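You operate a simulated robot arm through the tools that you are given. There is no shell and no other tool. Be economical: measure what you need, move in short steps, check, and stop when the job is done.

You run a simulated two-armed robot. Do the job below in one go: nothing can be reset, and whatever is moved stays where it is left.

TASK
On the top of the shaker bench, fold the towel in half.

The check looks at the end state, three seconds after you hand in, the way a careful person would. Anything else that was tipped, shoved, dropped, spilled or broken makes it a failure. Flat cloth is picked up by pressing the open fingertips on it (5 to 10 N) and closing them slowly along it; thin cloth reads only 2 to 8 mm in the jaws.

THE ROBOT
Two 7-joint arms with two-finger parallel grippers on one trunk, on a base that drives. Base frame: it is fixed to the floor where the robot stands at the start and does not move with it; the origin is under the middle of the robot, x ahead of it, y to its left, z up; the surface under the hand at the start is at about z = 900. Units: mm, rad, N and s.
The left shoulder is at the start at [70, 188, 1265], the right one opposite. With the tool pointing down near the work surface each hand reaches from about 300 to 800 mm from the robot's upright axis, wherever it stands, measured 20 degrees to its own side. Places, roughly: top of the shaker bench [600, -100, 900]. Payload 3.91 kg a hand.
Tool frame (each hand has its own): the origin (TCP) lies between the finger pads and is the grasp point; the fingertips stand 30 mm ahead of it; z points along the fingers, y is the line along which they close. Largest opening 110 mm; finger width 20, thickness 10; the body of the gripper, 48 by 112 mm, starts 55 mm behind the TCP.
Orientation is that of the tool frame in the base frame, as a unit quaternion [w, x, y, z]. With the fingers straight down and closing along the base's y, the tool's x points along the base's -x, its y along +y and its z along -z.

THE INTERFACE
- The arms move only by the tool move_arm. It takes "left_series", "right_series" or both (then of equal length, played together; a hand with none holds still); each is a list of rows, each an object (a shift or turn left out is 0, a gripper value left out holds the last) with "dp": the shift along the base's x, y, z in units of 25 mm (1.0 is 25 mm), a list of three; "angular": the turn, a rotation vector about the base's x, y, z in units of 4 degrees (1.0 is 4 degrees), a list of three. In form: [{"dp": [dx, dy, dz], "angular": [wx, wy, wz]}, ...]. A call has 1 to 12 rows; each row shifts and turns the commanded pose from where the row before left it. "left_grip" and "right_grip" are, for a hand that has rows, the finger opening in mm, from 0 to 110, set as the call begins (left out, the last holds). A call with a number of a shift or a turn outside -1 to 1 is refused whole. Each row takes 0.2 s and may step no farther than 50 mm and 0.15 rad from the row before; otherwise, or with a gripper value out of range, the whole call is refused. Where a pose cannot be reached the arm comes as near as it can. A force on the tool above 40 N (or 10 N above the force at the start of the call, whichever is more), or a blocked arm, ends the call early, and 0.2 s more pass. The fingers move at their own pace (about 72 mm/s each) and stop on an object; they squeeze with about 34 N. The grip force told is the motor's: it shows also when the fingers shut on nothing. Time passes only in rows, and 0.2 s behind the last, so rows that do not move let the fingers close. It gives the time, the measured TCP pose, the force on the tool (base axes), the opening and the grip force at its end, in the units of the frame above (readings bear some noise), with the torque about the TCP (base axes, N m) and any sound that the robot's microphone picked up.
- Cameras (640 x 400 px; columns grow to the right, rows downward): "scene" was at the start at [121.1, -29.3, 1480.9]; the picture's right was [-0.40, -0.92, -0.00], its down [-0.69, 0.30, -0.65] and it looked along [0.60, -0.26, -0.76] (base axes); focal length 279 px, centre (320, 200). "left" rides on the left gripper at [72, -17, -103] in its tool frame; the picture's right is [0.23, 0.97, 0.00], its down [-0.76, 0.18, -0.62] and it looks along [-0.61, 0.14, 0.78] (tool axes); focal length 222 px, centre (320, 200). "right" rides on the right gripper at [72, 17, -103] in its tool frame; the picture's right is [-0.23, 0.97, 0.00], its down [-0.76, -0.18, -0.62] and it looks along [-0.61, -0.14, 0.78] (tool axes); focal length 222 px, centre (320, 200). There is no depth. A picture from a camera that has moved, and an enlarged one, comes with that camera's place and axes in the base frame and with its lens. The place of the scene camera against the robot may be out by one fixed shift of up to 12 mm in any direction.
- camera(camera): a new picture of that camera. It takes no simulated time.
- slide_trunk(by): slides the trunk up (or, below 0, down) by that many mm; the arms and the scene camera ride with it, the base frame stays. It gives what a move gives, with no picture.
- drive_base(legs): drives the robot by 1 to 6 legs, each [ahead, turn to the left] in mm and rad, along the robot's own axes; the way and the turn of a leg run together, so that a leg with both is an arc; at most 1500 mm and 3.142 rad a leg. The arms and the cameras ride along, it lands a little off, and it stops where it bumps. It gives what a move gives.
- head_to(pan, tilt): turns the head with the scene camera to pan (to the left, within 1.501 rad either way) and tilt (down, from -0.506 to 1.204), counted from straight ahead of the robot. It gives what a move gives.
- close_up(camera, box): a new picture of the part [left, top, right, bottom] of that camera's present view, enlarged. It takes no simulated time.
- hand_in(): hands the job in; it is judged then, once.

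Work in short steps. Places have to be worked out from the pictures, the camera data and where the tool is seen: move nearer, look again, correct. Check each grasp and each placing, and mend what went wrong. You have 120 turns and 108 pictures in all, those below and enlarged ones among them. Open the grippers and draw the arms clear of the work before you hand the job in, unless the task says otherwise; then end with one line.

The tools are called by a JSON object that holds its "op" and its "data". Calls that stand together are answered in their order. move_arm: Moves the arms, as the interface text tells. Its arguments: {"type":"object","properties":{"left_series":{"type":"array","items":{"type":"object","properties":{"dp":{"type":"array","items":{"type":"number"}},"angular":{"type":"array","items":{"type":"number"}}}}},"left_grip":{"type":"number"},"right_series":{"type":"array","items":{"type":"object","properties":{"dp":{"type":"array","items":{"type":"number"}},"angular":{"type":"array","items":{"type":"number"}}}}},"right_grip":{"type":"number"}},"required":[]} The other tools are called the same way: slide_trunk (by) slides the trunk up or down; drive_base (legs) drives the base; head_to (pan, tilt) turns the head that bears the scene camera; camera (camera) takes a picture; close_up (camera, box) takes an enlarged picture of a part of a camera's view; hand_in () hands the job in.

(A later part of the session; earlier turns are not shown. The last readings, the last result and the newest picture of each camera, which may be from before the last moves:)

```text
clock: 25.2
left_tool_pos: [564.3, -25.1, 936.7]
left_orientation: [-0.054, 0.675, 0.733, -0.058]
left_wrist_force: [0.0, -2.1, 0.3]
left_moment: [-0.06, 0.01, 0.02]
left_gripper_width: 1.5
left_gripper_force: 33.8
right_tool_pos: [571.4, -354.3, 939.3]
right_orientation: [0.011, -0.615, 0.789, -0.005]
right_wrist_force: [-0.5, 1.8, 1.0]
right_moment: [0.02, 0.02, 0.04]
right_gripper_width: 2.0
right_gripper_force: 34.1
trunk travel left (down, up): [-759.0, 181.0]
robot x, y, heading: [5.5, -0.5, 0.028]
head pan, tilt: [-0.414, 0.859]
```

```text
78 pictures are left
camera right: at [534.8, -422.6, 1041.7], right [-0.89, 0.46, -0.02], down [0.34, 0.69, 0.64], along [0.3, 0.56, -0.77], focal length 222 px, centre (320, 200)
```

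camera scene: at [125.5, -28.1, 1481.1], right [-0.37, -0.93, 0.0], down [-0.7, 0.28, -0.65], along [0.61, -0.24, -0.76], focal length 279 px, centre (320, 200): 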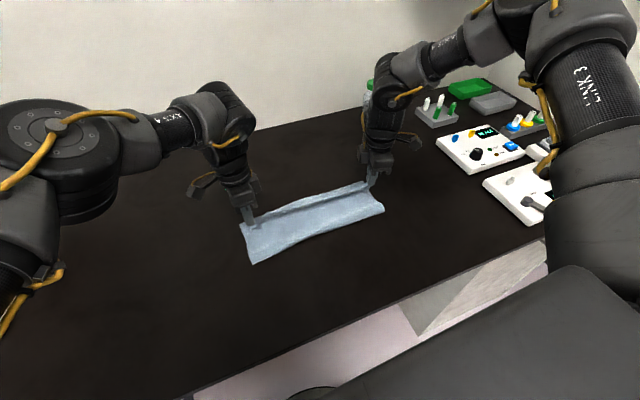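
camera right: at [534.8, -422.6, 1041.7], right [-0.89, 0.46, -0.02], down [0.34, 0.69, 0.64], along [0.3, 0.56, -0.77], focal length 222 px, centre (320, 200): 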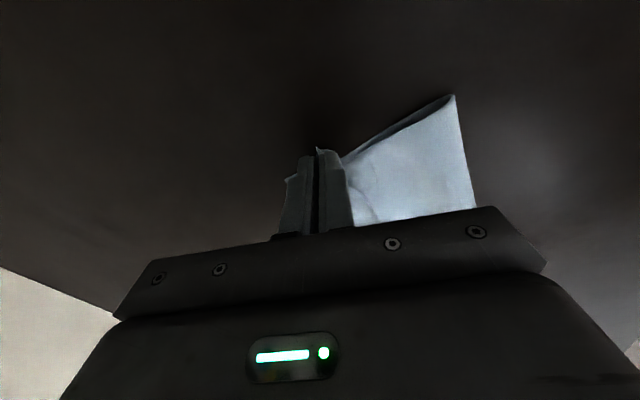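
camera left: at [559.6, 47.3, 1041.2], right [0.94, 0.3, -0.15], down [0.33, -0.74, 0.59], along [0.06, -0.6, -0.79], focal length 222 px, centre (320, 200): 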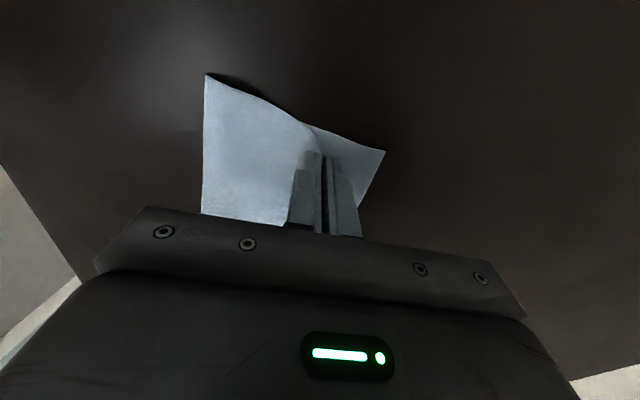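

Tips are about 6–8 mm above the bench with the lip close to the far edge. I'll open the grippers partway to drop the lip and look.

{"op": "move_arm", "data": {"left_series": [{"dp": [0, 0, 0]}, {"dp": [0, 0, 0]}, {"dp": [0, 0, 0.4]}, {"dp": [0, 0, 0.8]}, {"dp": [0, 0, 0.8]}, {"dp": [0, 0, 0.8]}], "right_series": [{"dp": [0, 0, 0]}, {"dp": [0, 0, 0]}, {"dp": [0, 0, 0.4]}, {"dp": [0, 0, 0.8]}, {"dp": [0, 0, 0.8]}, {"dp": [0, 0, 0.8]}], "left_grip": 24, "right_grip": 24}}

{"op": "camera", "data": {"camera": "left"}}

{"op": "camera", "data": {"camera": "right"}}

{"op": "camera", "data": {"camera": "scene"}}

```text
clock: 26.6
left_tool_pos: [563.9, -25.4, 1010.2]
left_orientation: [-0.053, 0.677, 0.732, -0.058]
left_wrist_force: [-0.7, -1.4, -0.5]
left_moment: [0.01, 0.02, -0.02]
left_gripper_width: 24.0
left_gripper_force: 0.1
right_tool_pos: [570.5, -354.2, 1008.9]
right_orientation: [0.009, -0.614, 0.789, -0.005]
right_wrist_force: [-1.0, -0.6, 0.1]
right_moment: [0.02, 0.02, 0.03]
right_gripper_width: 23.9
right_gripper_force: 0.0
trunk travel left (down, up): [-759.0, 181.0]
robot x, y, heading: [6.7, 1.5, 0.028]
head pan, tilt: [-0.414, 0.859]
```

```text
77 pictures are left
camera left: at [558.9, 47.8, 1112.9], right [0.94, 0.3, -0.15], down [0.33, -0.74, 0.59], along [0.06, -0.6, -0.79], focal length 222 px, centre (320, 200)
```

left: 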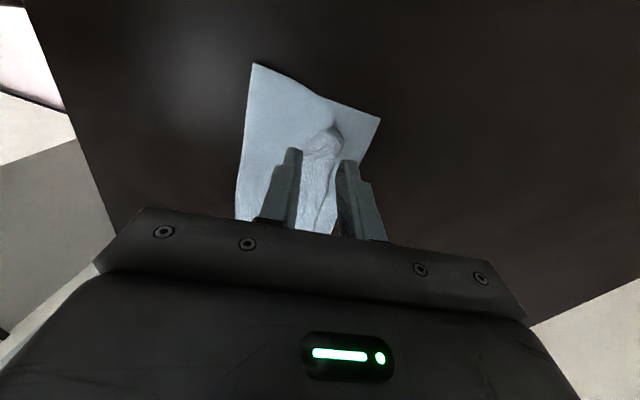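

```text
76 pictures are left
camera right: at [534.1, -422.8, 1111.8], right [-0.89, 0.46, -0.02], down [0.34, 0.69, 0.63], along [0.3, 0.56, -0.77], focal length 222 px, centre (320, 200)
```

right: 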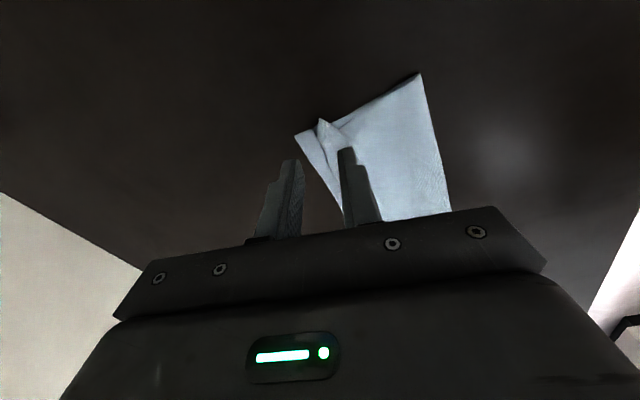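

```text
75 pictures are left
camera scene: at [126.7, -25.5, 1464.9], right [-0.37, -0.93, 0.0], down [-0.7, 0.28, -0.65], along [0.61, -0.24, -0.76], focal length 279 px, centre (320, 200)
```

scene: 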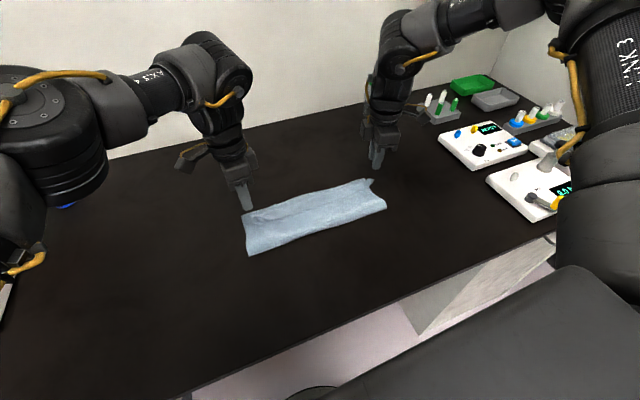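

Both corners released and the fold holds. Next is a closer look at the lip and the alignment.

{"op": "close_up", "data": {"camera": "scene", "box": [225, 165, 405, 278]}}

{"op": "close_up", "data": {"camera": "left", "box": [210, 50, 410, 240]}}

{"op": "close_up", "data": {"camera": "right", "box": [270, 60, 470, 240]}}

```text
3.54 times, centred on (315, 222) of scene
camera zoom: at [126.7, -25.5, 1464.9], right [-0.37, -0.93, 0.0], down [-0.7, 0.28, -0.65], along [0.61, -0.24, -0.76], focal length 987 px, centre (338, 124)
```

zoom: 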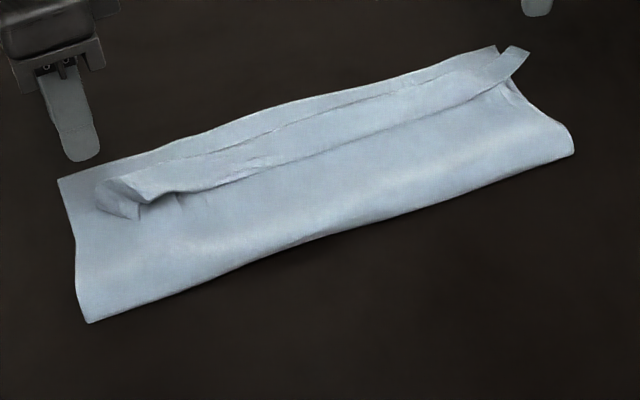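

```text
2.11 times, centred on (310, 145) of left
camera zoom: at [558.9, 47.8, 1112.9], right [0.94, 0.3, -0.15], down [0.33, -0.74, 0.59], along [0.06, -0.6, -0.79], focal length 468 px, centre (341, 316)
```

zoom: 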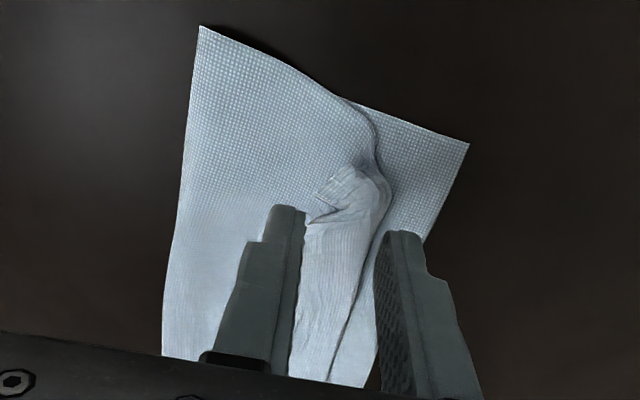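

```text
2.22 times, centred on (370, 150) of right
camera zoom: at [534.1, -422.8, 1111.8], right [-0.89, 0.46, -0.02], down [0.34, 0.69, 0.63], along [0.3, 0.56, -0.77], focal length 494 px, centre (209, 311)
```

zoom: 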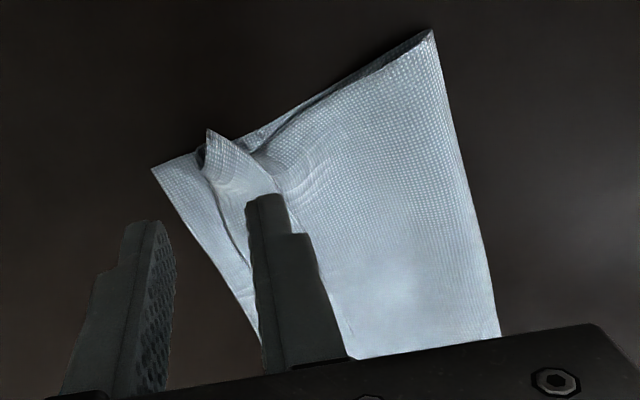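

The fold is good, but the gripped hem is rolled back about 25 mm along the whole edge, as I feared. I'll turn the hands back to their natural orientation (camera behind) and draw back to x≈500, then flip the hem forward with a tilted fingertip.

{"op": "move_arm", "data": {"left_series": [{"dp": [-0.12, 0, 0.1], "angular": [0, 0, 1]}, {"dp": [-0.12, 0, 0.1], "angular": [0, 0, 1]}, {"dp": [-0.12, 0, 0.1], "angular": [0, 0, 1]}, {"dp": [-0.12, 0, 0], "angular": [0, 0, 1]}, {"dp": [-0.12, 0, 0], "angular": [0, 0, 1]}, {"dp": [-0.12, 0, 0], "angular": [0, 0, 1]}, {"dp": [-0.12, 0, 0], "angular": [0, 0, 1]}, {"dp": [-0.12, 0, 0], "angular": [0, 0, 1]}, {"dp": [-0.12, 0, 0], "angular": [0, 0, 1]}, {"dp": [-0.12, 0, 0], "angular": [0, 0, 1]}, {"dp": [-0.12, 0, 0], "angular": [0, 0, 1]}], "right_series": [{"dp": [-0.13, 0, 0.1], "angular": [0, 0, -0.9]}, {"dp": [-0.13, 0, 0.1], "angular": [0, 0, -0.9]}, {"dp": [-0.13, 0, 0.1], "angular": [0, 0, -0.9]}, {"dp": [-0.13, 0, 0], "angular": [0, 0, -0.9]}, {"dp": [-0.13, 0, 0], "angular": [0, 0, -0.9]}, {"dp": [-0.13, 0, 0], "angular": [0, 0, -0.9]}, {"dp": [-0.13, 0, 0], "angular": [0, 0, -0.9]}, {"dp": [-0.13, 0, 0], "angular": [0, 0, -0.9]}, {"dp": [-0.13, 0, 0], "angular": [0, 0, -0.9]}, {"dp": [-0.13, 0, 0], "angular": [0, 0, -0.9]}, {"dp": [-0.13, 0, 0], "angular": [0, 0, -0.9]}]}}

{"op": "move_arm", "data": {"left_series": [{"dp": [-0.12, 0, 0], "angular": [0, 0, 1]}, {"dp": [-0.12, 0, 0], "angular": [0, 0, 1]}, {"dp": [-0.12, 0, 0], "angular": [0, 0, 1]}, {"dp": [-0.12, 0, 0], "angular": [0, 0, 1]}, {"dp": [-0.12, 0, 0], "angular": [0, 0, 1]}, {"dp": [-0.12, 0, 0], "angular": [0, 0, 1]}, {"dp": [-0.12, 0, 0], "angular": [0, 0, 1]}, {"dp": [-0.12, 0, 0], "angular": [0, 0, 1]}, {"dp": [-0.12, 0, 0], "angular": [0, 0, 1]}, {"dp": [-0.12, 0, 0], "angular": [0, 0, 1]}], "right_series": [{"dp": [-0.13, 0, 0], "angular": [0, 0, -0.9]}, {"dp": [-0.13, 0, 0], "angular": [0, 0, -0.9]}, {"dp": [-0.13, 0, 0], "angular": [0, 0, -0.9]}, {"dp": [-0.13, 0, 0], "angular": [0, 0, -0.9]}, {"dp": [-0.13, 0, 0], "angular": [0, 0, -0.9]}, {"dp": [-0.13, 0, 0], "angular": [0, 0, -0.9]}, {"dp": [-0.13, 0, 0], "angular": [0, 0, -0.9]}, {"dp": [-0.13, 0, 0], "angular": [0, 0, -0.9]}, {"dp": [-0.13, 0, 0], "angular": [0, 0, -0.9]}, {"dp": [-0.13, 0, 0], "angular": [0, 0, -0.9]}], "left_grip": 0, "right_grip": 0}}

{"op": "camera", "data": {"camera": "left"}}

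{"op": "camera", "data": {"camera": "right"}}

{"op": "camera", "data": {"camera": "scene"}}

```text
clock: 29.0
left_tool_pos: [531.3, -25.7, 1014.9]
left_orientation: [-0.028, 0.351, 0.933, -0.074]
left_wrist_force: [0.5, -0.9, -0.3]
left_moment: [-0.02, -0.01, -0.01]
left_gripper_width: 24.1
left_gripper_force: 0.0
right_tool_pos: [536.2, -354.1, 1016.1]
right_orientation: [0.008, -0.31, 0.951, -0.009]
right_wrist_force: [0.1, -0.7, 0.8]
right_moment: [0.0, 0.01, -0.02]
right_gripper_width: 23.8
right_gripper_force: 0.0
trunk travel left (down, up): [-759.0, 181.0]
robot x, y, heading: [5.9, -1.7, 0.03]
head pan, tilt: [-0.414, 0.859]
```

```text
clock: 31.2
left_tool_pos: [507.3, -24.9, 1013.2]
left_orientation: [-0.002, 0.014, 0.997, -0.08]
left_wrist_force: [0.1, 0.4, 0.5]
left_moment: [0.02, 0.01, 0.01]
left_gripper_width: 0.1
left_gripper_force: 33.6
left hand out of reach, approached as far as the arm can: row 10
right_tool_pos: [504.5, -354.7, 1016.7]
right_orientation: [0.005, -0.002, 1.0, -0.011]
right_wrist_force: [-0.4, -0.3, 0.1]
right_moment: [-0.02, -0.02, 0.0]
right_gripper_width: 0.1
right_gripper_force: 33.5
trunk travel left (down, up): [-759.0, 181.0]
robot x, y, heading: [8.6, 0.9, 0.027]
head pan, tilt: [-0.414, 0.859]
```

```text
71 pictures are left
camera left: at [435.3, -23.4, 1118.0], right [-0.2, 0.97, -0.15], down [0.77, 0.25, 0.59], along [0.61, 0.0, -0.8], focal length 222 px, centre (320, 200)
```

left: 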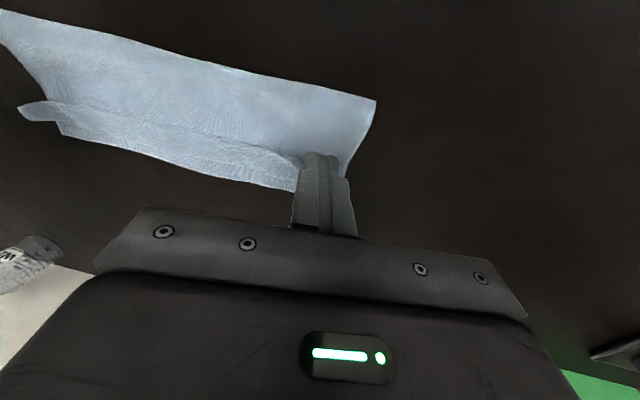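

```text
70 pictures are left
camera right: at [431.5, -337.3, 1119.0], right [0.23, 0.97, -0.02], down [0.76, -0.16, 0.63], along [0.62, -0.16, -0.77], focal length 222 px, centre (320, 200)
```

right: 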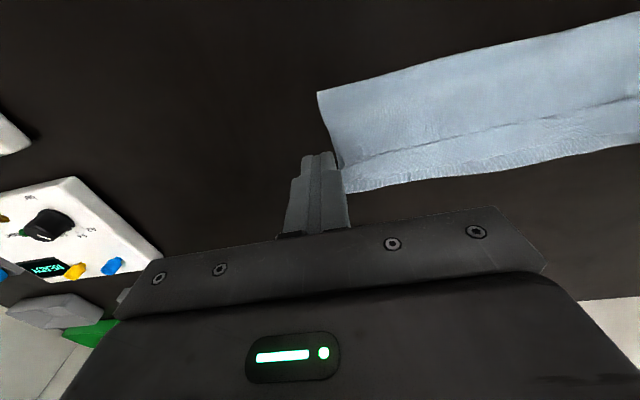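

```text
69 pictures are left
camera scene: at [127.9, -25.6, 1464.9], right [-0.37, -0.93, 0.0], down [-0.7, 0.28, -0.65], along [0.61, -0.24, -0.76], focal length 279 px, centre (320, 200)
```

scene: 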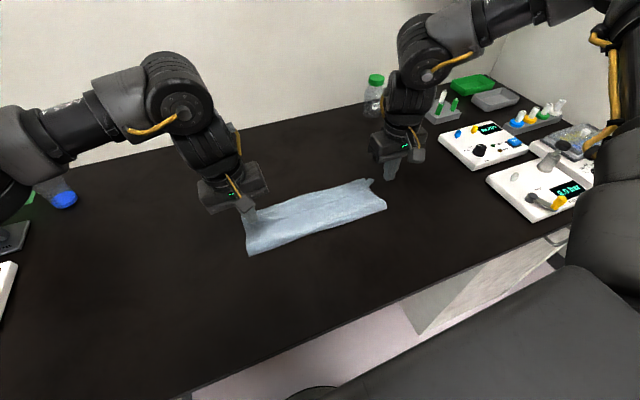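

The hem's free edge is at about x≈548–553, with the left end visibly lifted. I'll straighten the left hand and lower its closed fingertip just behind the free edge at y≈-65.

{"op": "move_arm", "data": {"left_series": [{"dp": [0.2, -0.4, 0], "angular": [0, -0.8, 0]}, {"dp": [0.2, -0.4, 0], "angular": [0, -0.8, 0]}, {"dp": [0.2, -0.4, 0], "angular": [0, -0.7, 0]}, {"dp": [0.1, -0.4, -0.6]}, {"dp": [0, 0, -0.8]}, {"dp": [0, 0, -0.8]}, {"dp": [0, 0, -0.4]}]}}

{"op": "camera", "data": {"camera": "left"}}

```text
clock: 32.8
left_tool_pos: [528.8, -65.4, 947.1]
left_orientation: [0.079, 0.019, 0.994, -0.078]
left_wrist_force: [0.2, 0.2, -0.6]
left_moment: [-0.03, 0.0, 0.0]
left_gripper_width: 0.2
left_gripper_force: 34.6
left hand out of reach, approached as far as the arm can: row 1, 3
right_tool_pos: [506.3, -356.1, 1016.4]
right_orientation: [0.005, -0.001, 1.0, -0.01]
right_wrist_force: [-0.1, -0.7, -1.2]
right_moment: [0.0, -0.01, -0.02]
right_gripper_width: 0.1
right_gripper_force: 34.4
trunk travel left (down, up): [-759.0, 181.0]
robot x, y, heading: [7.4, 1.0, 0.026]
head pan, tilt: [-0.414, 0.859]
```

```text
68 pictures are left
camera left: at [442.2, -64.1, 1039.4], right [-0.18, 0.97, -0.18], down [0.66, 0.26, 0.7], along [0.73, 0.0, -0.69], focal length 222 px, centre (320, 200)
```

left: 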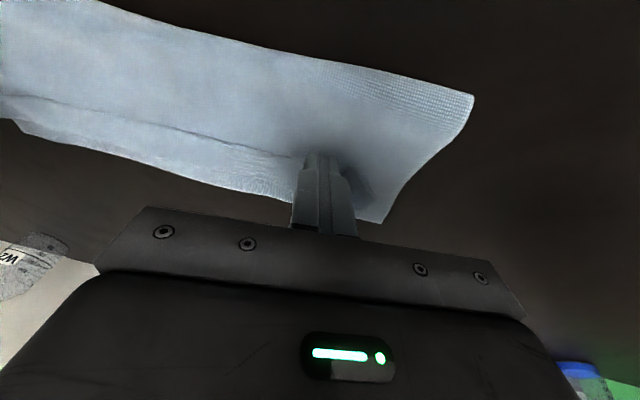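

The left hand still leans about 9° in two directions. I'll straighten it and lower to just above the layer.

{"op": "move_arm", "data": {"left_series": [{"dp": [0, 0, 0.1], "angular": [0.8, 0.8, 0]}, {"dp": [0, 0, 0], "angular": [0.8, 0.8, 0]}, {"dp": [0, 0, 0], "angular": [0.7, 0.6, 0]}, {"dp": [0, 0, -0.3]}, {"dp": [0, 0, -0.2]}, {"dp": [0, 0, 0]}]}}

{"op": "close_up", "data": {"camera": "left", "box": [200, 60, 480, 240]}}

{"op": "close_up", "data": {"camera": "right", "box": [300, 20, 640, 230]}}

```text
clock: 34.2
left_tool_pos: [527.8, -66.0, 937.3]
left_orientation: [0.002, 0.02, 1.0, 0.001]
left_wrist_force: [-0.1, 0.2, 0.1]
left_moment: [0.02, 0.0, 0.01]
left_gripper_width: 0.0
left_gripper_force: 34.0
right_tool_pos: [506.4, -355.5, 1015.8]
right_orientation: [0.005, -0.001, 1.0, -0.011]
right_wrist_force: [0.0, 0.4, -0.3]
right_moment: [-0.01, 0.0, 0.01]
right_gripper_width: 0.0
right_gripper_force: 33.3
trunk travel left (down, up): [-759.0, 181.0]
robot x, y, heading: [4.6, 1.0, 0.029]
head pan, tilt: [-0.414, 0.859]
```

```text
2.22 times, centred on (340, 150) of left
camera zoom: at [457.0, -80.5, 1039.6], right [-0.19, 0.98, 0.0], down [0.77, 0.15, 0.62], along [0.61, 0.12, -0.78], focal length 494 px, centre (276, 311)
```

zoom: 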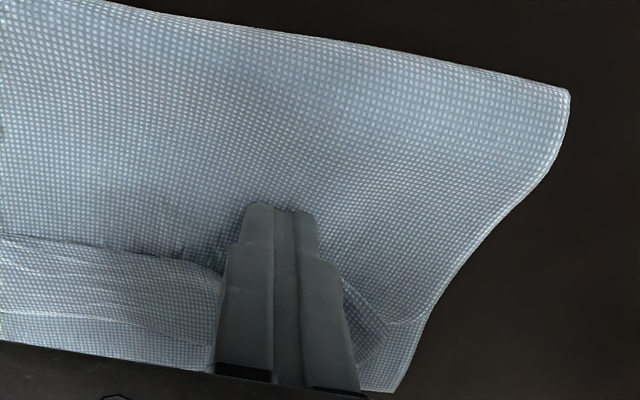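

```text
1.88 times, centred on (470, 125) of right
camera zoom: at [431.3, -337.6, 1119.0], right [0.22, 0.97, -0.02], down [0.76, -0.16, 0.63], along [0.62, -0.16, -0.77], focal length 418 px, centre (38, 341)
```

zoom: 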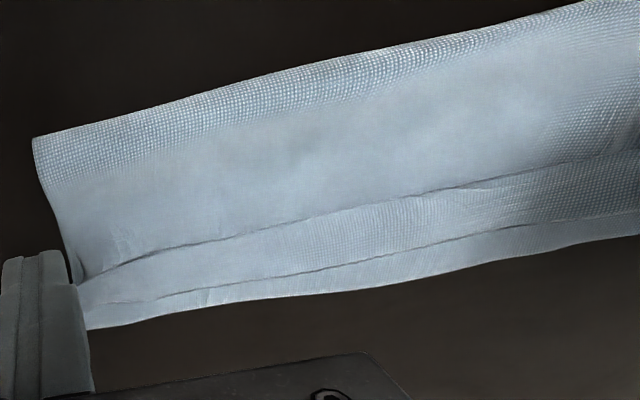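

The fingertip is right behind the hem's free edge. I'll lower another 2 mm and sweep forward 28 mm to flip it.

{"op": "move_arm", "data": {"left_series": [{"dp": [0, 0, -0.08]}, {"dp": [0.25, 0, 0]}, {"dp": [0.25, 0, 0]}, {"dp": [0.25, 0, 0]}, {"dp": [0.25, 0, 0]}, {"dp": [0.15, 0, 0]}]}}

{"op": "close_up", "data": {"camera": "left", "box": [160, 60, 480, 260]}}

{"op": "close_up", "data": {"camera": "scene", "box": [225, 165, 405, 278]}}

```text
clock: 35.6
left_tool_pos: [558.2, -66.7, 936.5]
left_orientation: [0.001, 0.019, 1.0, 0.0]
left_wrist_force: [0.4, -0.4, 1.0]
left_moment: [-0.02, -0.03, -0.01]
left_gripper_width: 0.0
left_gripper_force: 33.6
right_tool_pos: [504.3, -355.3, 1015.6]
right_orientation: [0.006, -0.003, 1.0, -0.011]
right_wrist_force: [-1.1, 0.4, -0.1]
right_moment: [0.03, 0.01, -0.01]
right_gripper_width: 0.3
right_gripper_force: 34.1
trunk travel left (down, up): [-759.0, 181.0]
robot x, y, heading: [4.6, -1.9, 0.025]
head pan, tilt: [-0.414, 0.859]
```

```text
2.00 times, centred on (320, 160) of left
camera zoom: at [485.8, -80.4, 1038.7], right [-0.19, 0.98, 0.0], down [0.77, 0.15, 0.62], along [0.61, 0.12, -0.78], focal length 444 px, centre (320, 280)
```

zoom: 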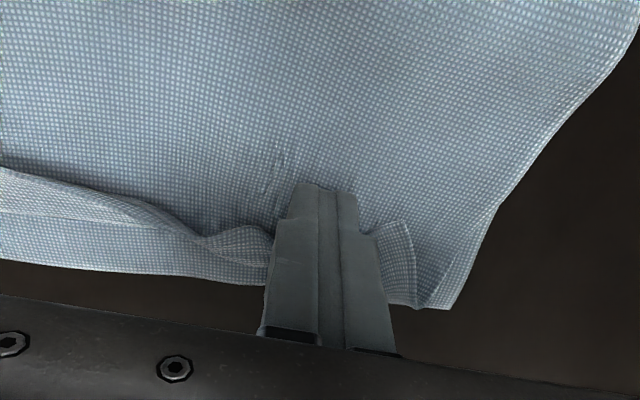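

```text
3.54 times, centred on (315, 222) of scene
camera zoom: at [127.9, -25.9, 1464.9], right [-0.37, -0.93, 0.0], down [-0.7, 0.28, -0.65], along [0.61, -0.24, -0.76], focal length 987 px, centre (338, 124)
```

zoom: 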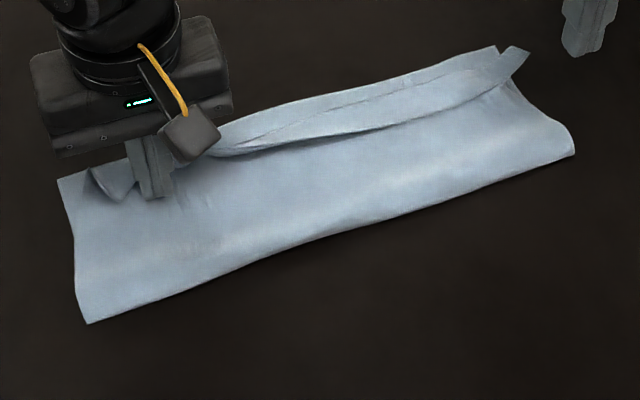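

It caught the edge and the hem is standing up and turning over. I'll continue sweeping forward 30 mm.

{"op": "move_arm", "data": {"left_series": [{"dp": [0.25, 0, 0]}, {"dp": [0.25, 0, 0]}, {"dp": [0.25, 0, 0]}, {"dp": [0.25, 0, 0]}, {"dp": [0.2, 0, 0]}]}}

{"op": "close_up", "data": {"camera": "left", "box": [160, 60, 480, 260]}}

{"op": "close_up", "data": {"camera": "scene", "box": [225, 165, 405, 278]}}

```text
clock: 36.8
left_tool_pos: [584.2, -65.0, 935.3]
left_orientation: [0.001, 0.02, 1.0, 0.0]
left_wrist_force: [0.4, -0.4, -0.9]
left_moment: [0.02, -0.01, -0.03]
left_gripper_width: 0.0
left_gripper_force: 33.9
left hand out of reach, approached as far as the arm can: row 5
right_tool_pos: [505.3, -354.8, 1016.7]
right_orientation: [0.005, -0.002, 1.0, -0.011]
right_wrist_force: [0.1, 0.7, 0.1]
right_moment: [0.01, -0.02, -0.01]
right_gripper_width: 0.0
right_gripper_force: 33.9
trunk travel left (down, up): [-759.0, 181.0]
robot x, y, heading: [2.3, 1.4, 0.031]
head pan, tilt: [-0.414, 0.859]
```

```text
2.00 times, centred on (320, 160) of left
camera zoom: at [511.1, -80.2, 1037.9], right [-0.19, 0.98, 0.0], down [0.77, 0.15, 0.62], along [0.61, 0.12, -0.78], focal length 444 px, centre (320, 280)
```

zoom: 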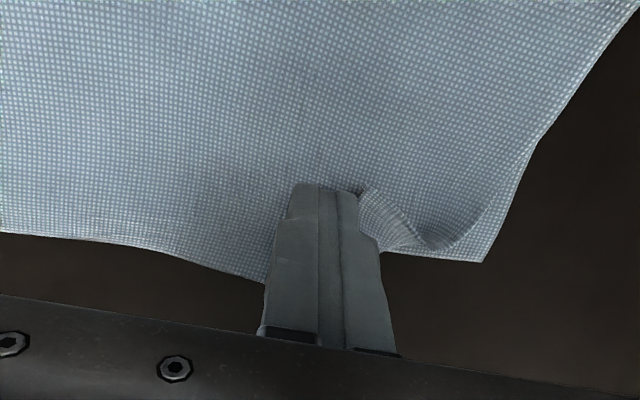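

```text
3.54 times, centred on (315, 222) of scene
camera zoom: at [128.1, -25.4, 1464.8], right [-0.37, -0.93, 0.0], down [-0.7, 0.28, -0.65], along [0.61, -0.24, -0.76], focal length 987 px, centre (338, 124)
```

zoom: 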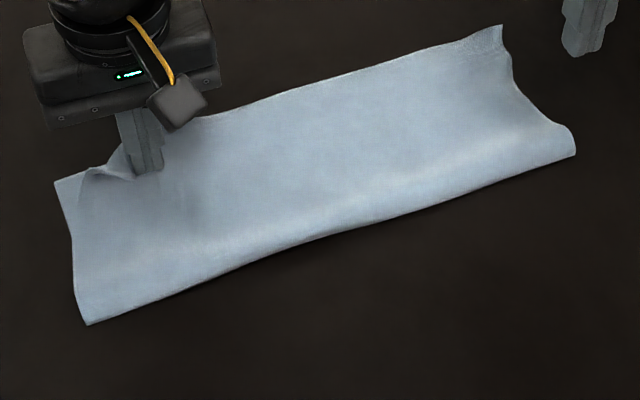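

The hem flipped out along its whole length. I'll lift the left hand straight up and look.

{"op": "move_arm", "data": {"left_series": [{"dp": [0, 0, 0.4]}, {"dp": [0, 0, 0.8]}, {"dp": [0, 0, 0.8]}, {"dp": [-0.6, 0, 0.8]}, {"dp": [-0.8, 0.8, 0.2]}, {"dp": [-0.8, 0.8, 0]}]}}

{"op": "close_up", "data": {"camera": "scene", "box": [225, 165, 405, 278]}}

{"op": "camera", "data": {"camera": "left"}}

{"op": "camera", "data": {"camera": "right"}}

```text
clock: 38.2
left_tool_pos: [527.1, -26.2, 1011.5]
left_orientation: [0.001, 0.019, 1.0, -0.001]
left_wrist_force: [0.5, 0.3, -0.5]
left_moment: [0.0, 0.02, 0.01]
left_gripper_width: 0.1
left_gripper_force: 34.3
right_tool_pos: [504.5, -354.8, 1017.4]
right_orientation: [0.006, -0.002, 1.0, -0.011]
right_wrist_force: [0.2, -0.6, 0.9]
right_moment: [0.02, -0.04, -0.01]
right_gripper_width: 0.0
right_gripper_force: 34.2
trunk travel left (down, up): [-759.0, 181.0]
robot x, y, heading: [3.8, 3.2, 0.029]
head pan, tilt: [-0.414, 0.859]
```

```text
3.54 times, centred on (315, 222) of scene
camera zoom: at [127.5, -24.4, 1464.9], right [-0.37, -0.93, 0.0], down [-0.7, 0.28, -0.65], along [0.61, -0.25, -0.76], focal length 987 px, centre (338, 124)
```

zoom: 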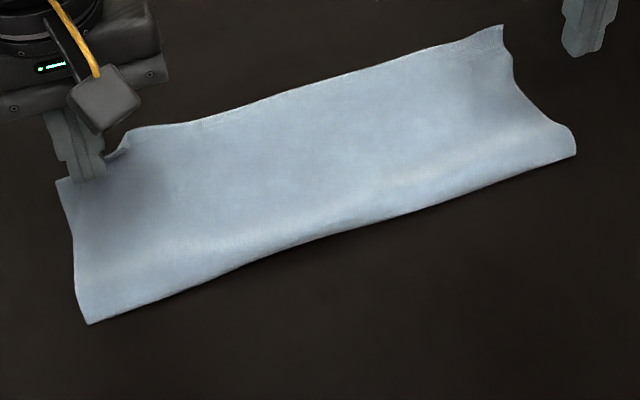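

```text
60 pictures are left
camera left: at [454.9, -38.9, 1114.5], right [-0.19, 0.98, 0.0], down [0.77, 0.15, 0.62], along [0.61, 0.12, -0.78], focal length 222 px, centre (320, 200)
```

left: 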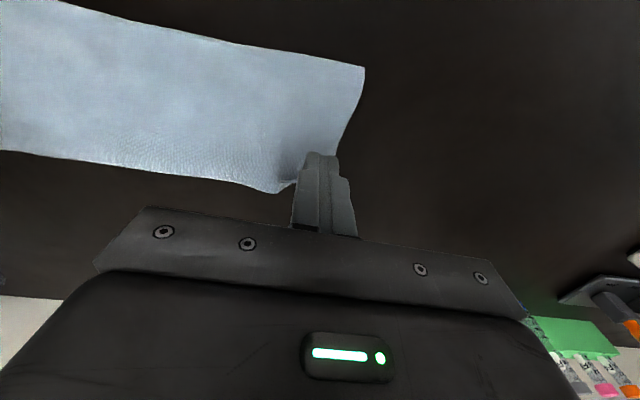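

```text
59 pictures are left
camera right: at [431.2, -336.4, 1119.5], right [0.22, 0.97, -0.02], down [0.76, -0.16, 0.63], along [0.62, -0.16, -0.77], focal length 222 px, centre (320, 200)
```

right: 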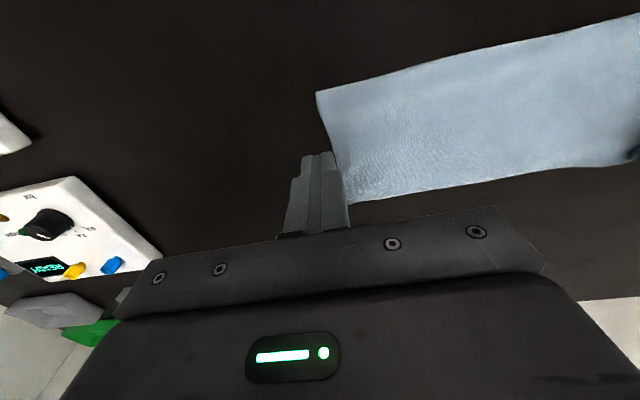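

Almost there; only the left corner seems crumpled. I'll move the left hand aside to see it.

{"op": "move_arm", "data": {"left_series": [{"dp": [-0.4, 1, 0.3]}, {"dp": [-0.4, 1, 0.3]}, {"dp": [-0.4, 1, 0.3]}, {"dp": [-0.2, 1, 0]}]}}

{"op": "close_up", "data": {"camera": "scene", "box": [225, 165, 405, 278]}}

{"op": "close_up", "data": {"camera": "left", "box": [0, 0, 320, 200]}}

```text
clock: 39.2
left_tool_pos: [510.1, 77.5, 1032.5]
left_orientation: [0.0, 0.021, 1.0, -0.001]
left_wrist_force: [-0.3, 0.2, -0.2]
left_moment: [-0.04, -0.03, -0.01]
left_gripper_width: 0.0
left_gripper_force: 33.9
left hand out of reach, approached as far as the arm can: row 2, 3
right_tool_pos: [504.7, -352.9, 1017.1]
right_orientation: [0.006, -0.002, 1.0, -0.011]
right_wrist_force: [0.3, -0.1, -0.2]
right_moment: [0.02, 0.02, 0.03]
right_gripper_width: 0.2
right_gripper_force: 34.4
trunk travel left (down, up): [-759.0, 181.0]
robot x, y, heading: [5.0, 2.3, 0.029]
head pan, tilt: [-0.414, 0.859]
```

```text
3.54 times, centred on (315, 222) of scene
camera zoom: at [127.7, -23.1, 1464.9], right [-0.37, -0.93, 0.0], down [-0.7, 0.28, -0.65], along [0.61, -0.25, -0.76], focal length 987 px, centre (338, 124)
```

zoom: 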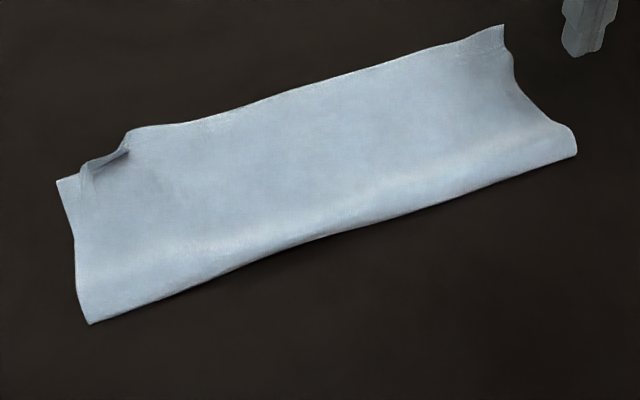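

```text
2.00 times, centred on (160, 100) of left
camera zoom: at [437.8, 63.7, 1134.6], right [-0.19, 0.98, 0.0], down [0.77, 0.15, 0.62], along [0.61, 0.12, -0.78], focal length 444 px, centre (640, 400)
```

zoom: 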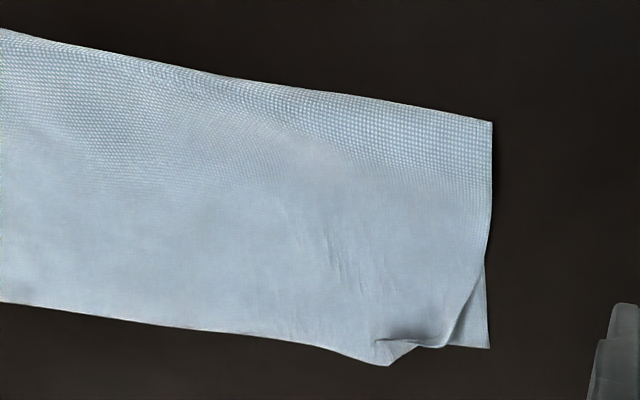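

Only a small flap at the left far corner remains turned. I'll bring the left camera nearer for a clear view.

{"op": "move_arm", "data": {"left_series": [{"dp": [0.8, -0.6, -0.4]}, {"dp": [0.8, -0.6, -0.4]}, {"dp": [0, -0.4, -0.6]}]}}

{"op": "close_up", "data": {"camera": "left", "box": [120, 60, 360, 240]}}

```text
clock: 40.0
left_tool_pos: [547.8, 34.8, 996.5]
left_orientation: [0.001, 0.018, 1.0, 0.001]
left_wrist_force: [-0.7, 0.4, -0.7]
left_moment: [0.01, 0.02, 0.01]
left_gripper_width: 0.0
left_gripper_force: 34.0
right_tool_pos: [504.4, -355.0, 1016.4]
right_orientation: [0.006, -0.001, 1.0, -0.01]
right_wrist_force: [-1.4, 0.6, 0.2]
right_moment: [0.01, 0.0, -0.01]
right_gripper_width: 0.0
right_gripper_force: 34.2
trunk travel left (down, up): [-759.0, 181.0]
robot x, y, heading: [6.2, 3.0, 0.033]
head pan, tilt: [-0.414, 0.859]
```

```text
2.22 times, centred on (240, 150) of left
camera zoom: at [475.9, 20.8, 1099.3], right [-0.19, 0.98, 0.0], down [0.77, 0.15, 0.63], along [0.61, 0.12, -0.78], focal length 494 px, centre (498, 311)
```

zoom: 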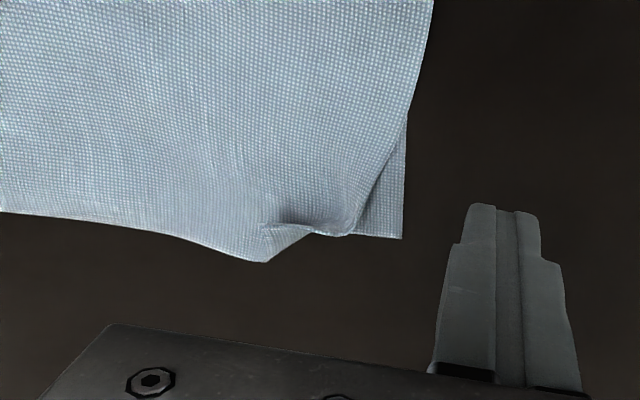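

I'll zoom in tighter on that corner.

{"op": "close_up", "data": {"camera": "left", "box": [205, 120, 315, 190]}}

{"op": "close_up", "data": {"camera": "scene", "box": [230, 190, 280, 222]}}

```text
5.71 times, centred on (260, 155) of left
camera zoom: at [475.9, 20.8, 1099.3], right [-0.19, 0.98, 0.0], down [0.77, 0.15, 0.63], along [0.61, 0.12, -0.78], focal length 1269 px, centre (663, 457)
```

zoom: 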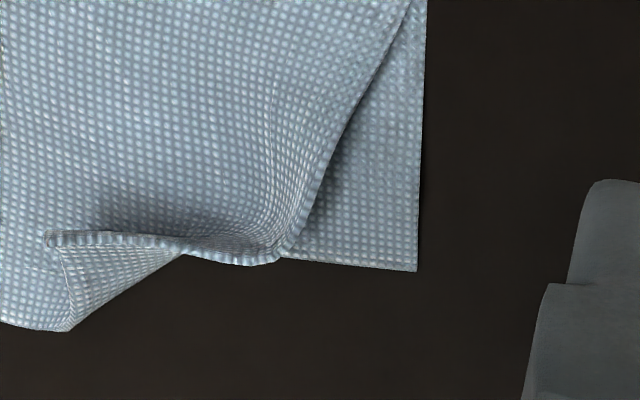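

```text
12.50 times, centred on (255, 206) of scene
camera zoom: at [127.8, -25.9, 1464.9], right [-0.37, -0.93, 0.0], down [-0.7, 0.28, -0.65], along [0.61, -0.24, -0.76], focal length 3485 px, centre (1132, 125)
```

zoom: 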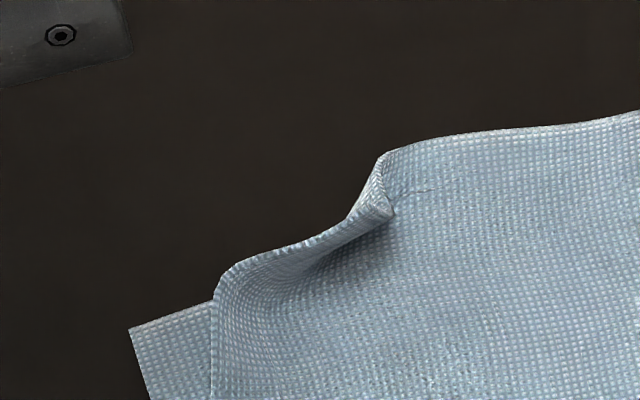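

The hem is still turned back only at the very corner (y −60 to −20, x≈595), because the first sweep passed beside it. I'll sweep once more there at y≈-38.

{"op": "move_arm", "data": {"left_series": [{"dp": [0.4, -0.9, 0]}, {"dp": [0.4, -0.9, 0]}, {"dp": [0.1, -0.9, 0]}, {"dp": [0, -0.2, -0.7]}, {"dp": [0, 0, -0.8]}, {"dp": [0, 0, -0.7]}]}}

{"op": "close_up", "data": {"camera": "left", "box": [200, 80, 440, 240]}}

{"op": "close_up", "data": {"camera": "scene", "box": [225, 165, 315, 222]}}

```text
clock: 41.4
left_tool_pos: [571.6, -38.8, 942.0]
left_orientation: [0.002, 0.018, 1.0, 0.0]
left_wrist_force: [0.0, -0.5, -0.3]
left_moment: [0.02, 0.02, 0.01]
left_gripper_width: 0.0
left_gripper_force: 34.4
right_tool_pos: [505.4, -355.3, 1015.3]
right_orientation: [0.005, -0.002, 1.0, -0.01]
right_wrist_force: [-0.2, 0.7, -1.1]
right_moment: [0.0, 0.02, 0.03]
right_gripper_width: 0.0
right_gripper_force: 33.5
trunk travel left (down, up): [-759.0, 181.0]
robot x, y, heading: [6.4, 2.2, 0.029]
head pan, tilt: [-0.414, 0.859]
```

```text
2.50 times, centred on (320, 160) of left
camera zoom: at [499.2, -52.6, 1044.0], right [-0.19, 0.98, 0.0], down [0.77, 0.15, 0.62], along [0.61, 0.12, -0.78], focal length 555 px, centre (320, 300)
```

zoom: 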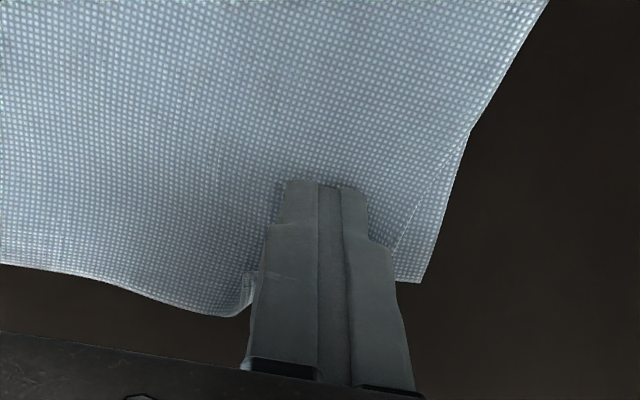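

```text
7.02 times, centred on (270, 194) of scene
camera zoom: at [128.1, -25.8, 1464.9], right [-0.37, -0.93, 0.0], down [-0.7, 0.28, -0.65], along [0.61, -0.24, -0.76], focal length 1956 px, centre (671, 246)
```

zoom: 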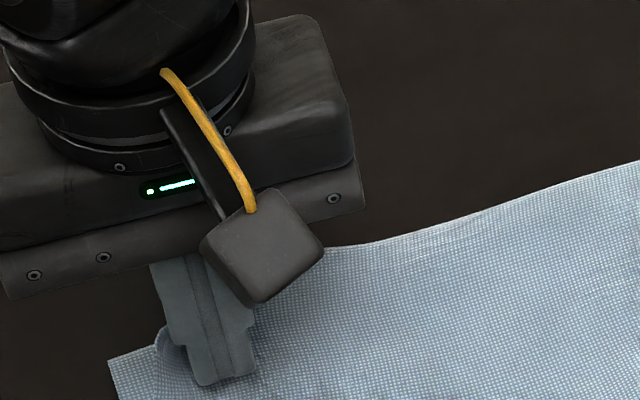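

Well placed behind the curl. I'll lower to 936 and sweep forward about 30 mm, with a slight +y drift to spread the corner.

{"op": "move_arm", "data": {"left_series": [{"dp": [0, 0, -0.24]}, {"dp": [0.25, 0, 0]}, {"dp": [0.25, 0.1, 0]}, {"dp": [0.25, 0.15, 0]}, {"dp": [0.25, 0.15, 0]}, {"dp": [0.2, 0.15, 0]}]}}

{"op": "close_up", "data": {"camera": "left", "box": [200, 80, 440, 240]}}

{"op": "close_up", "data": {"camera": "scene", "box": [225, 165, 405, 278]}}

```text
clock: 42.8
left_tool_pos: [600.8, -22.3, 935.4]
left_orientation: [0.0, 0.019, 1.0, 0.0]
left_wrist_force: [0.1, 0.5, 0.2]
left_moment: [-0.03, -0.01, -0.03]
left_gripper_width: 0.0
left_gripper_force: 34.0
right_tool_pos: [505.4, -355.2, 1017.0]
right_orientation: [0.004, -0.002, 1.0, -0.01]
right_wrist_force: [0.1, -0.4, 0.0]
right_moment: [-0.01, 0.03, 0.02]
right_gripper_width: 0.2
right_gripper_force: 33.5
trunk travel left (down, up): [-759.0, 181.0]
robot x, y, heading: [8.0, 0.8, 0.03]
head pan, tilt: [-0.414, 0.859]
```

```text
2.50 times, centred on (320, 160) of left
camera zoom: at [528.8, -36.9, 1038.8], right [-0.19, 0.98, 0.0], down [0.77, 0.15, 0.62], along [0.61, 0.12, -0.78], focal length 555 px, centre (320, 300)
```

zoom: 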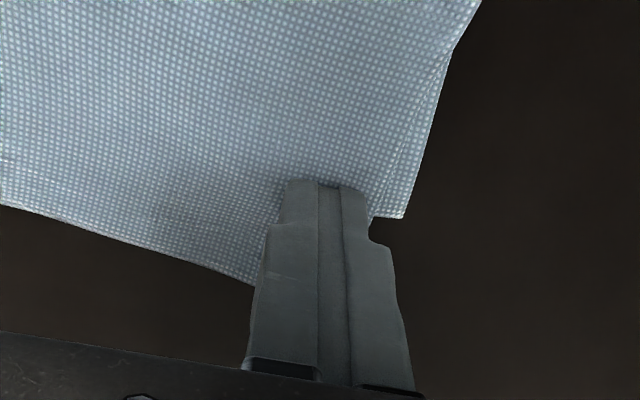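

```text
3.54 times, centred on (315, 222) of scene
camera zoom: at [128.0, -25.5, 1464.9], right [-0.37, -0.93, 0.0], down [-0.7, 0.28, -0.65], along [0.61, -0.24, -0.76], focal length 987 px, centre (338, 124)
```

zoom: 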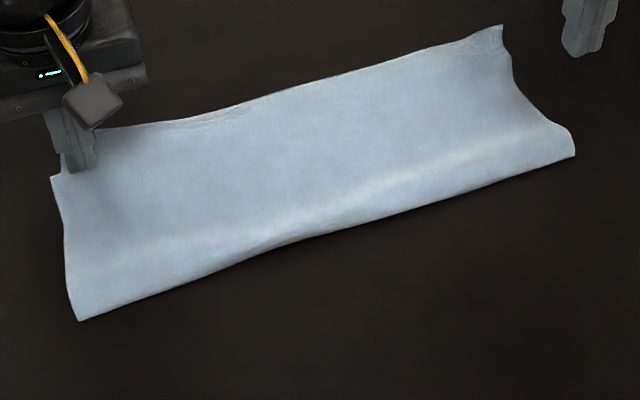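

The corner turned out nicely. I'll lift off and back away to measure the alignment.

{"op": "move_arm", "data": {"left_series": [{"dp": [0, 0, 0.4]}, {"dp": [0, 0, 0.8]}, {"dp": [0, 0, 0.8]}, {"dp": [-0.4, 0.6, 0.4]}, {"dp": [-0.6, 0.9, 0]}, {"dp": [-0.6, 0.9, 0]}]}}

{"op": "close_up", "data": {"camera": "scene", "box": [225, 165, 405, 278]}}

{"op": "camera", "data": {"camera": "left"}}

{"op": "close_up", "data": {"camera": "right", "box": [290, 20, 640, 240]}}

```text
clock: 44.2
left_tool_pos: [558.1, 36.8, 996.2]
left_orientation: [0.001, 0.018, 1.0, 0.0]
left_wrist_force: [0.4, 0.1, 0.4]
left_moment: [0.01, -0.03, 0.0]
left_gripper_width: 0.0
left_gripper_force: 33.7
right_tool_pos: [504.8, -353.9, 1016.4]
right_orientation: [0.005, -0.002, 1.0, -0.01]
right_wrist_force: [0.5, -0.4, -0.1]
right_moment: [0.04, 0.02, 0.03]
right_gripper_width: 0.0
right_gripper_force: 34.0
trunk travel left (down, up): [-759.0, 181.0]
robot x, y, heading: [6.2, 0.5, 0.029]
head pan, tilt: [-0.414, 0.859]
```

```text
3.54 times, centred on (315, 222) of scene
camera zoom: at [127.5, -24.5, 1464.9], right [-0.37, -0.93, 0.0], down [-0.7, 0.28, -0.65], along [0.61, -0.25, -0.76], focal length 987 px, centre (338, 124)
```

zoom: 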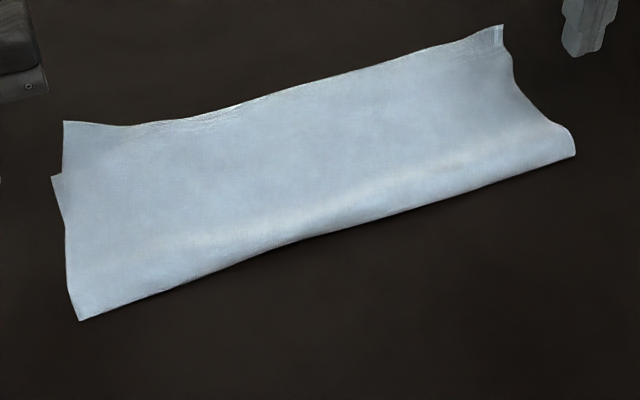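

```text
48 pictures are left
camera left: at [487.3, 23.0, 1098.0], right [-0.19, 0.98, 0.0], down [0.77, 0.15, 0.62], along [0.61, 0.12, -0.78], focal length 222 px, centre (320, 200)
```

left: 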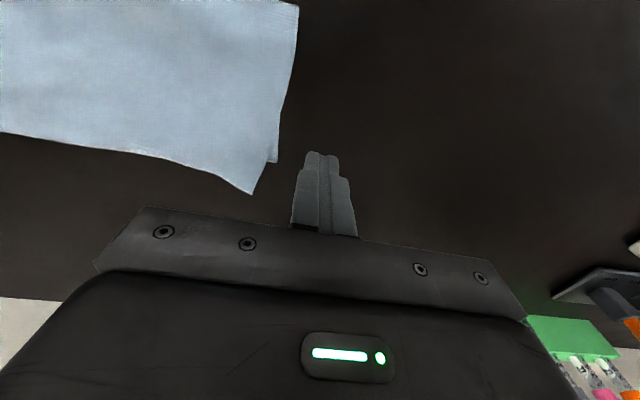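

```text
1.82 times, centred on (465, 130) of right
camera zoom: at [431.2, -336.6, 1119.5], right [0.22, 0.97, -0.02], down [0.76, -0.16, 0.63], along [0.62, -0.16, -0.77], focal length 404 px, centre (56, 327)
```

zoom: 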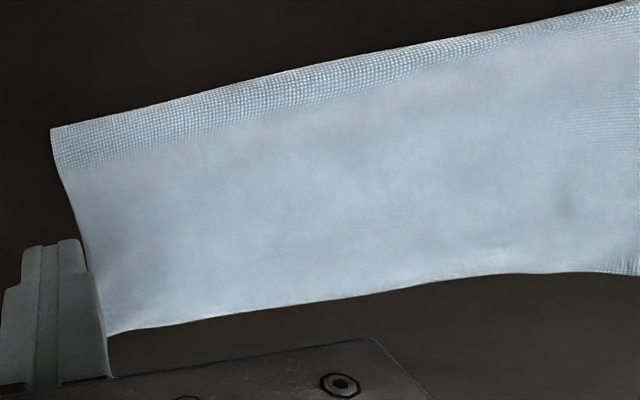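

The corner is out, but the top layer now overhangs the far edge by about 40 mm on the left and 15–20 mm on the right. I'll open the left fingers, press on the overhanging strip (which lies directly on the bench) and draw it back toward me.

{"op": "move_arm", "data": {"left_series": [{"dp": [0.5, -0.8, 0]}, {"dp": [0.5, -0.9, 0]}, {"dp": [0.6, -0.9, -0.3]}, {"dp": [0.6, -0.9, -0.5]}, {"dp": [0, 0, -0.6]}, {"dp": [0, 0, -0.5]}], "left_grip": 50}}

{"op": "camera", "data": {"camera": "left"}}

```text
clock: 45.6
left_tool_pos: [609.0, -44.6, 952.0]
left_orientation: [0.001, 0.018, 1.0, 0.001]
left_wrist_force: [0.3, -0.5, 0.3]
left_moment: [0.01, 0.01, 0.01]
left_gripper_width: 50.1
left_gripper_force: 0.0
left hand out of reach, approached as far as the arm can: row 4
right_tool_pos: [505.1, -355.0, 1016.1]
right_orientation: [0.005, -0.002, 1.0, -0.011]
right_wrist_force: [0.0, 0.3, -0.1]
right_moment: [0.06, 0.02, 0.0]
right_gripper_width: 0.1
right_gripper_force: 34.2
trunk travel left (down, up): [-759.0, 181.0]
robot x, y, heading: [5.1, 0.3, 0.031]
head pan, tilt: [-0.414, 0.859]
```

```text
46 pictures are left
camera left: at [538.0, -59.0, 1054.5], right [-0.19, 0.98, 0.0], down [0.77, 0.15, 0.62], along [0.61, 0.12, -0.78], focal length 222 px, centre (320, 200)
```

left: 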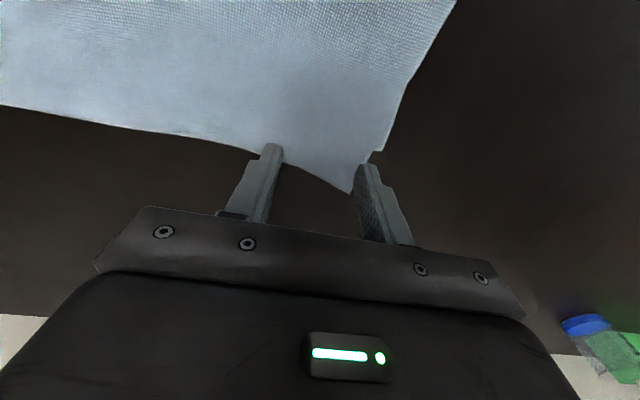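

The overhanging strip is just under the fingers. I'll lower gently onto it.

{"op": "move_arm", "data": {"left_series": [{"dp": [0.12, -0.2, -0.4]}, {"dp": [0, 0, -0.28]}, {"dp": [0, 0, -0.12]}, {"dp": [0, 0, 0]}]}}

```text
clock: 46.6
left_tool_pos: [609.3, -43.3, 941.7]
left_orientation: [0.001, 0.018, 1.0, 0.0]
left_wrist_force: [0.7, -0.2, 0.7]
left_moment: [-0.02, -0.03, -0.04]
left_gripper_width: 49.8
left_gripper_force: 0.0
left hand out of reach, approached as far as the arm can: row 1
right_tool_pos: [505.0, -355.5, 1016.3]
right_orientation: [0.006, -0.002, 1.0, -0.01]
right_wrist_force: [-0.3, 0.6, 0.5]
right_moment: [0.03, -0.05, 0.0]
right_gripper_width: 0.2
right_gripper_force: 34.1
trunk travel left (down, up): [-759.0, 181.0]
robot x, y, heading: [4.9, 0.2, 0.033]
head pan, tilt: [-0.414, 0.859]
```

A row was dropped at the reach limit; x=609 still works, so I'll keep going down here.

{"op": "move_arm", "data": {"left_series": [{"dp": [0, 0, -0.2]}, {"dp": [0, 0, -0.16]}, {"dp": [0, 0, -0.04]}, {"dp": [0, 0, 0]}]}}

```text
clock: 47.6
left_tool_pos: [611.1, -44.9, 933.1]
left_orientation: [0.002, 0.019, 1.0, 0.001]
left_wrist_force: [0.2, 0.9, 3.4]
left_moment: [0.0, 0.02, -0.02]
left_gripper_width: 49.9
left_gripper_force: 0.0
right_tool_pos: [505.3, -354.9, 1016.8]
right_orientation: [0.005, -0.001, 1.0, -0.01]
right_wrist_force: [0.2, 0.8, 0.3]
right_moment: [0.0, 0.03, 0.0]
right_gripper_width: 0.0
right_gripper_force: 34.0
trunk travel left (down, up): [-759.0, 181.0]
robot x, y, heading: [5.5, -1.6, 0.029]
head pan, tilt: [-0.414, 0.859]
```

Light contact at 3.4 N. I'll press a hair more and draw back 15 mm in -x, then check whether the edge follows.

{"op": "move_arm", "data": {"left_series": [{"dp": [0, 0, -0.02]}, {"dp": [-0.15, 0, 0]}, {"dp": [-0.15, 0, 0]}, {"dp": [-0.15, 0, 0]}, {"dp": [-0.15, 0, 0]}]}}

{"op": "camera", "data": {"camera": "left"}}

{"op": "close_up", "data": {"camera": "scene", "box": [225, 165, 405, 278]}}

```text
clock: 48.8
left_tool_pos: [594.8, -43.5, 931.9]
left_orientation: [0.001, 0.02, 1.0, 0.001]
left_wrist_force: [1.8, -0.3, 8.1]
left_moment: [-0.04, 0.0, 0.0]
left_gripper_width: 50.1
left_gripper_force: 0.1
right_tool_pos: [505.4, -356.0, 1016.8]
right_orientation: [0.006, -0.001, 1.0, -0.011]
right_wrist_force: [0.2, 0.6, 0.5]
right_moment: [0.0, -0.02, 0.0]
right_gripper_width: 0.1
right_gripper_force: 34.2
trunk travel left (down, up): [-759.0, 181.0]
robot x, y, heading: [5.4, 0.9, 0.03]
head pan, tilt: [-0.414, 0.859]
```

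```text
45 pictures are left
camera left: at [522.9, -57.8, 1034.9], right [-0.19, 0.98, 0.0], down [0.77, 0.15, 0.63], along [0.61, 0.12, -0.78], focal length 222 px, centre (320, 200)
```

left: 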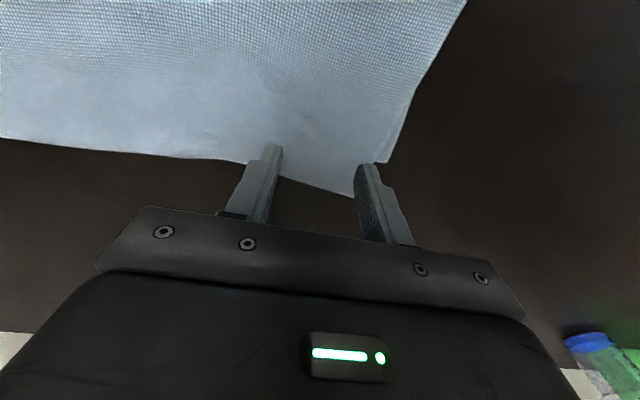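

```text
3.54 times, centred on (315, 222) of scene
camera zoom: at [127.2, -25.5, 1464.9], right [-0.37, -0.93, 0.0], down [-0.7, 0.28, -0.65], along [0.61, -0.24, -0.76], focal length 987 px, centre (338, 124)
```

zoom: 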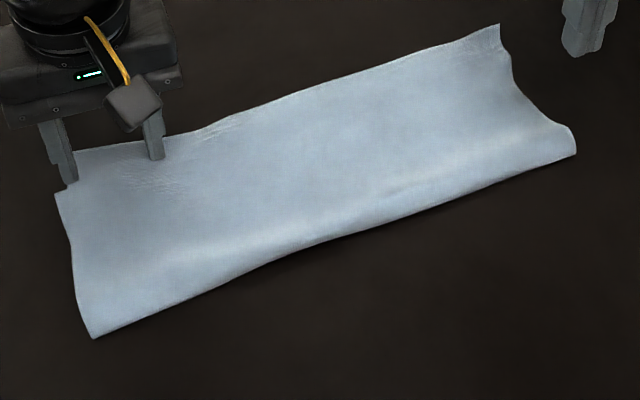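

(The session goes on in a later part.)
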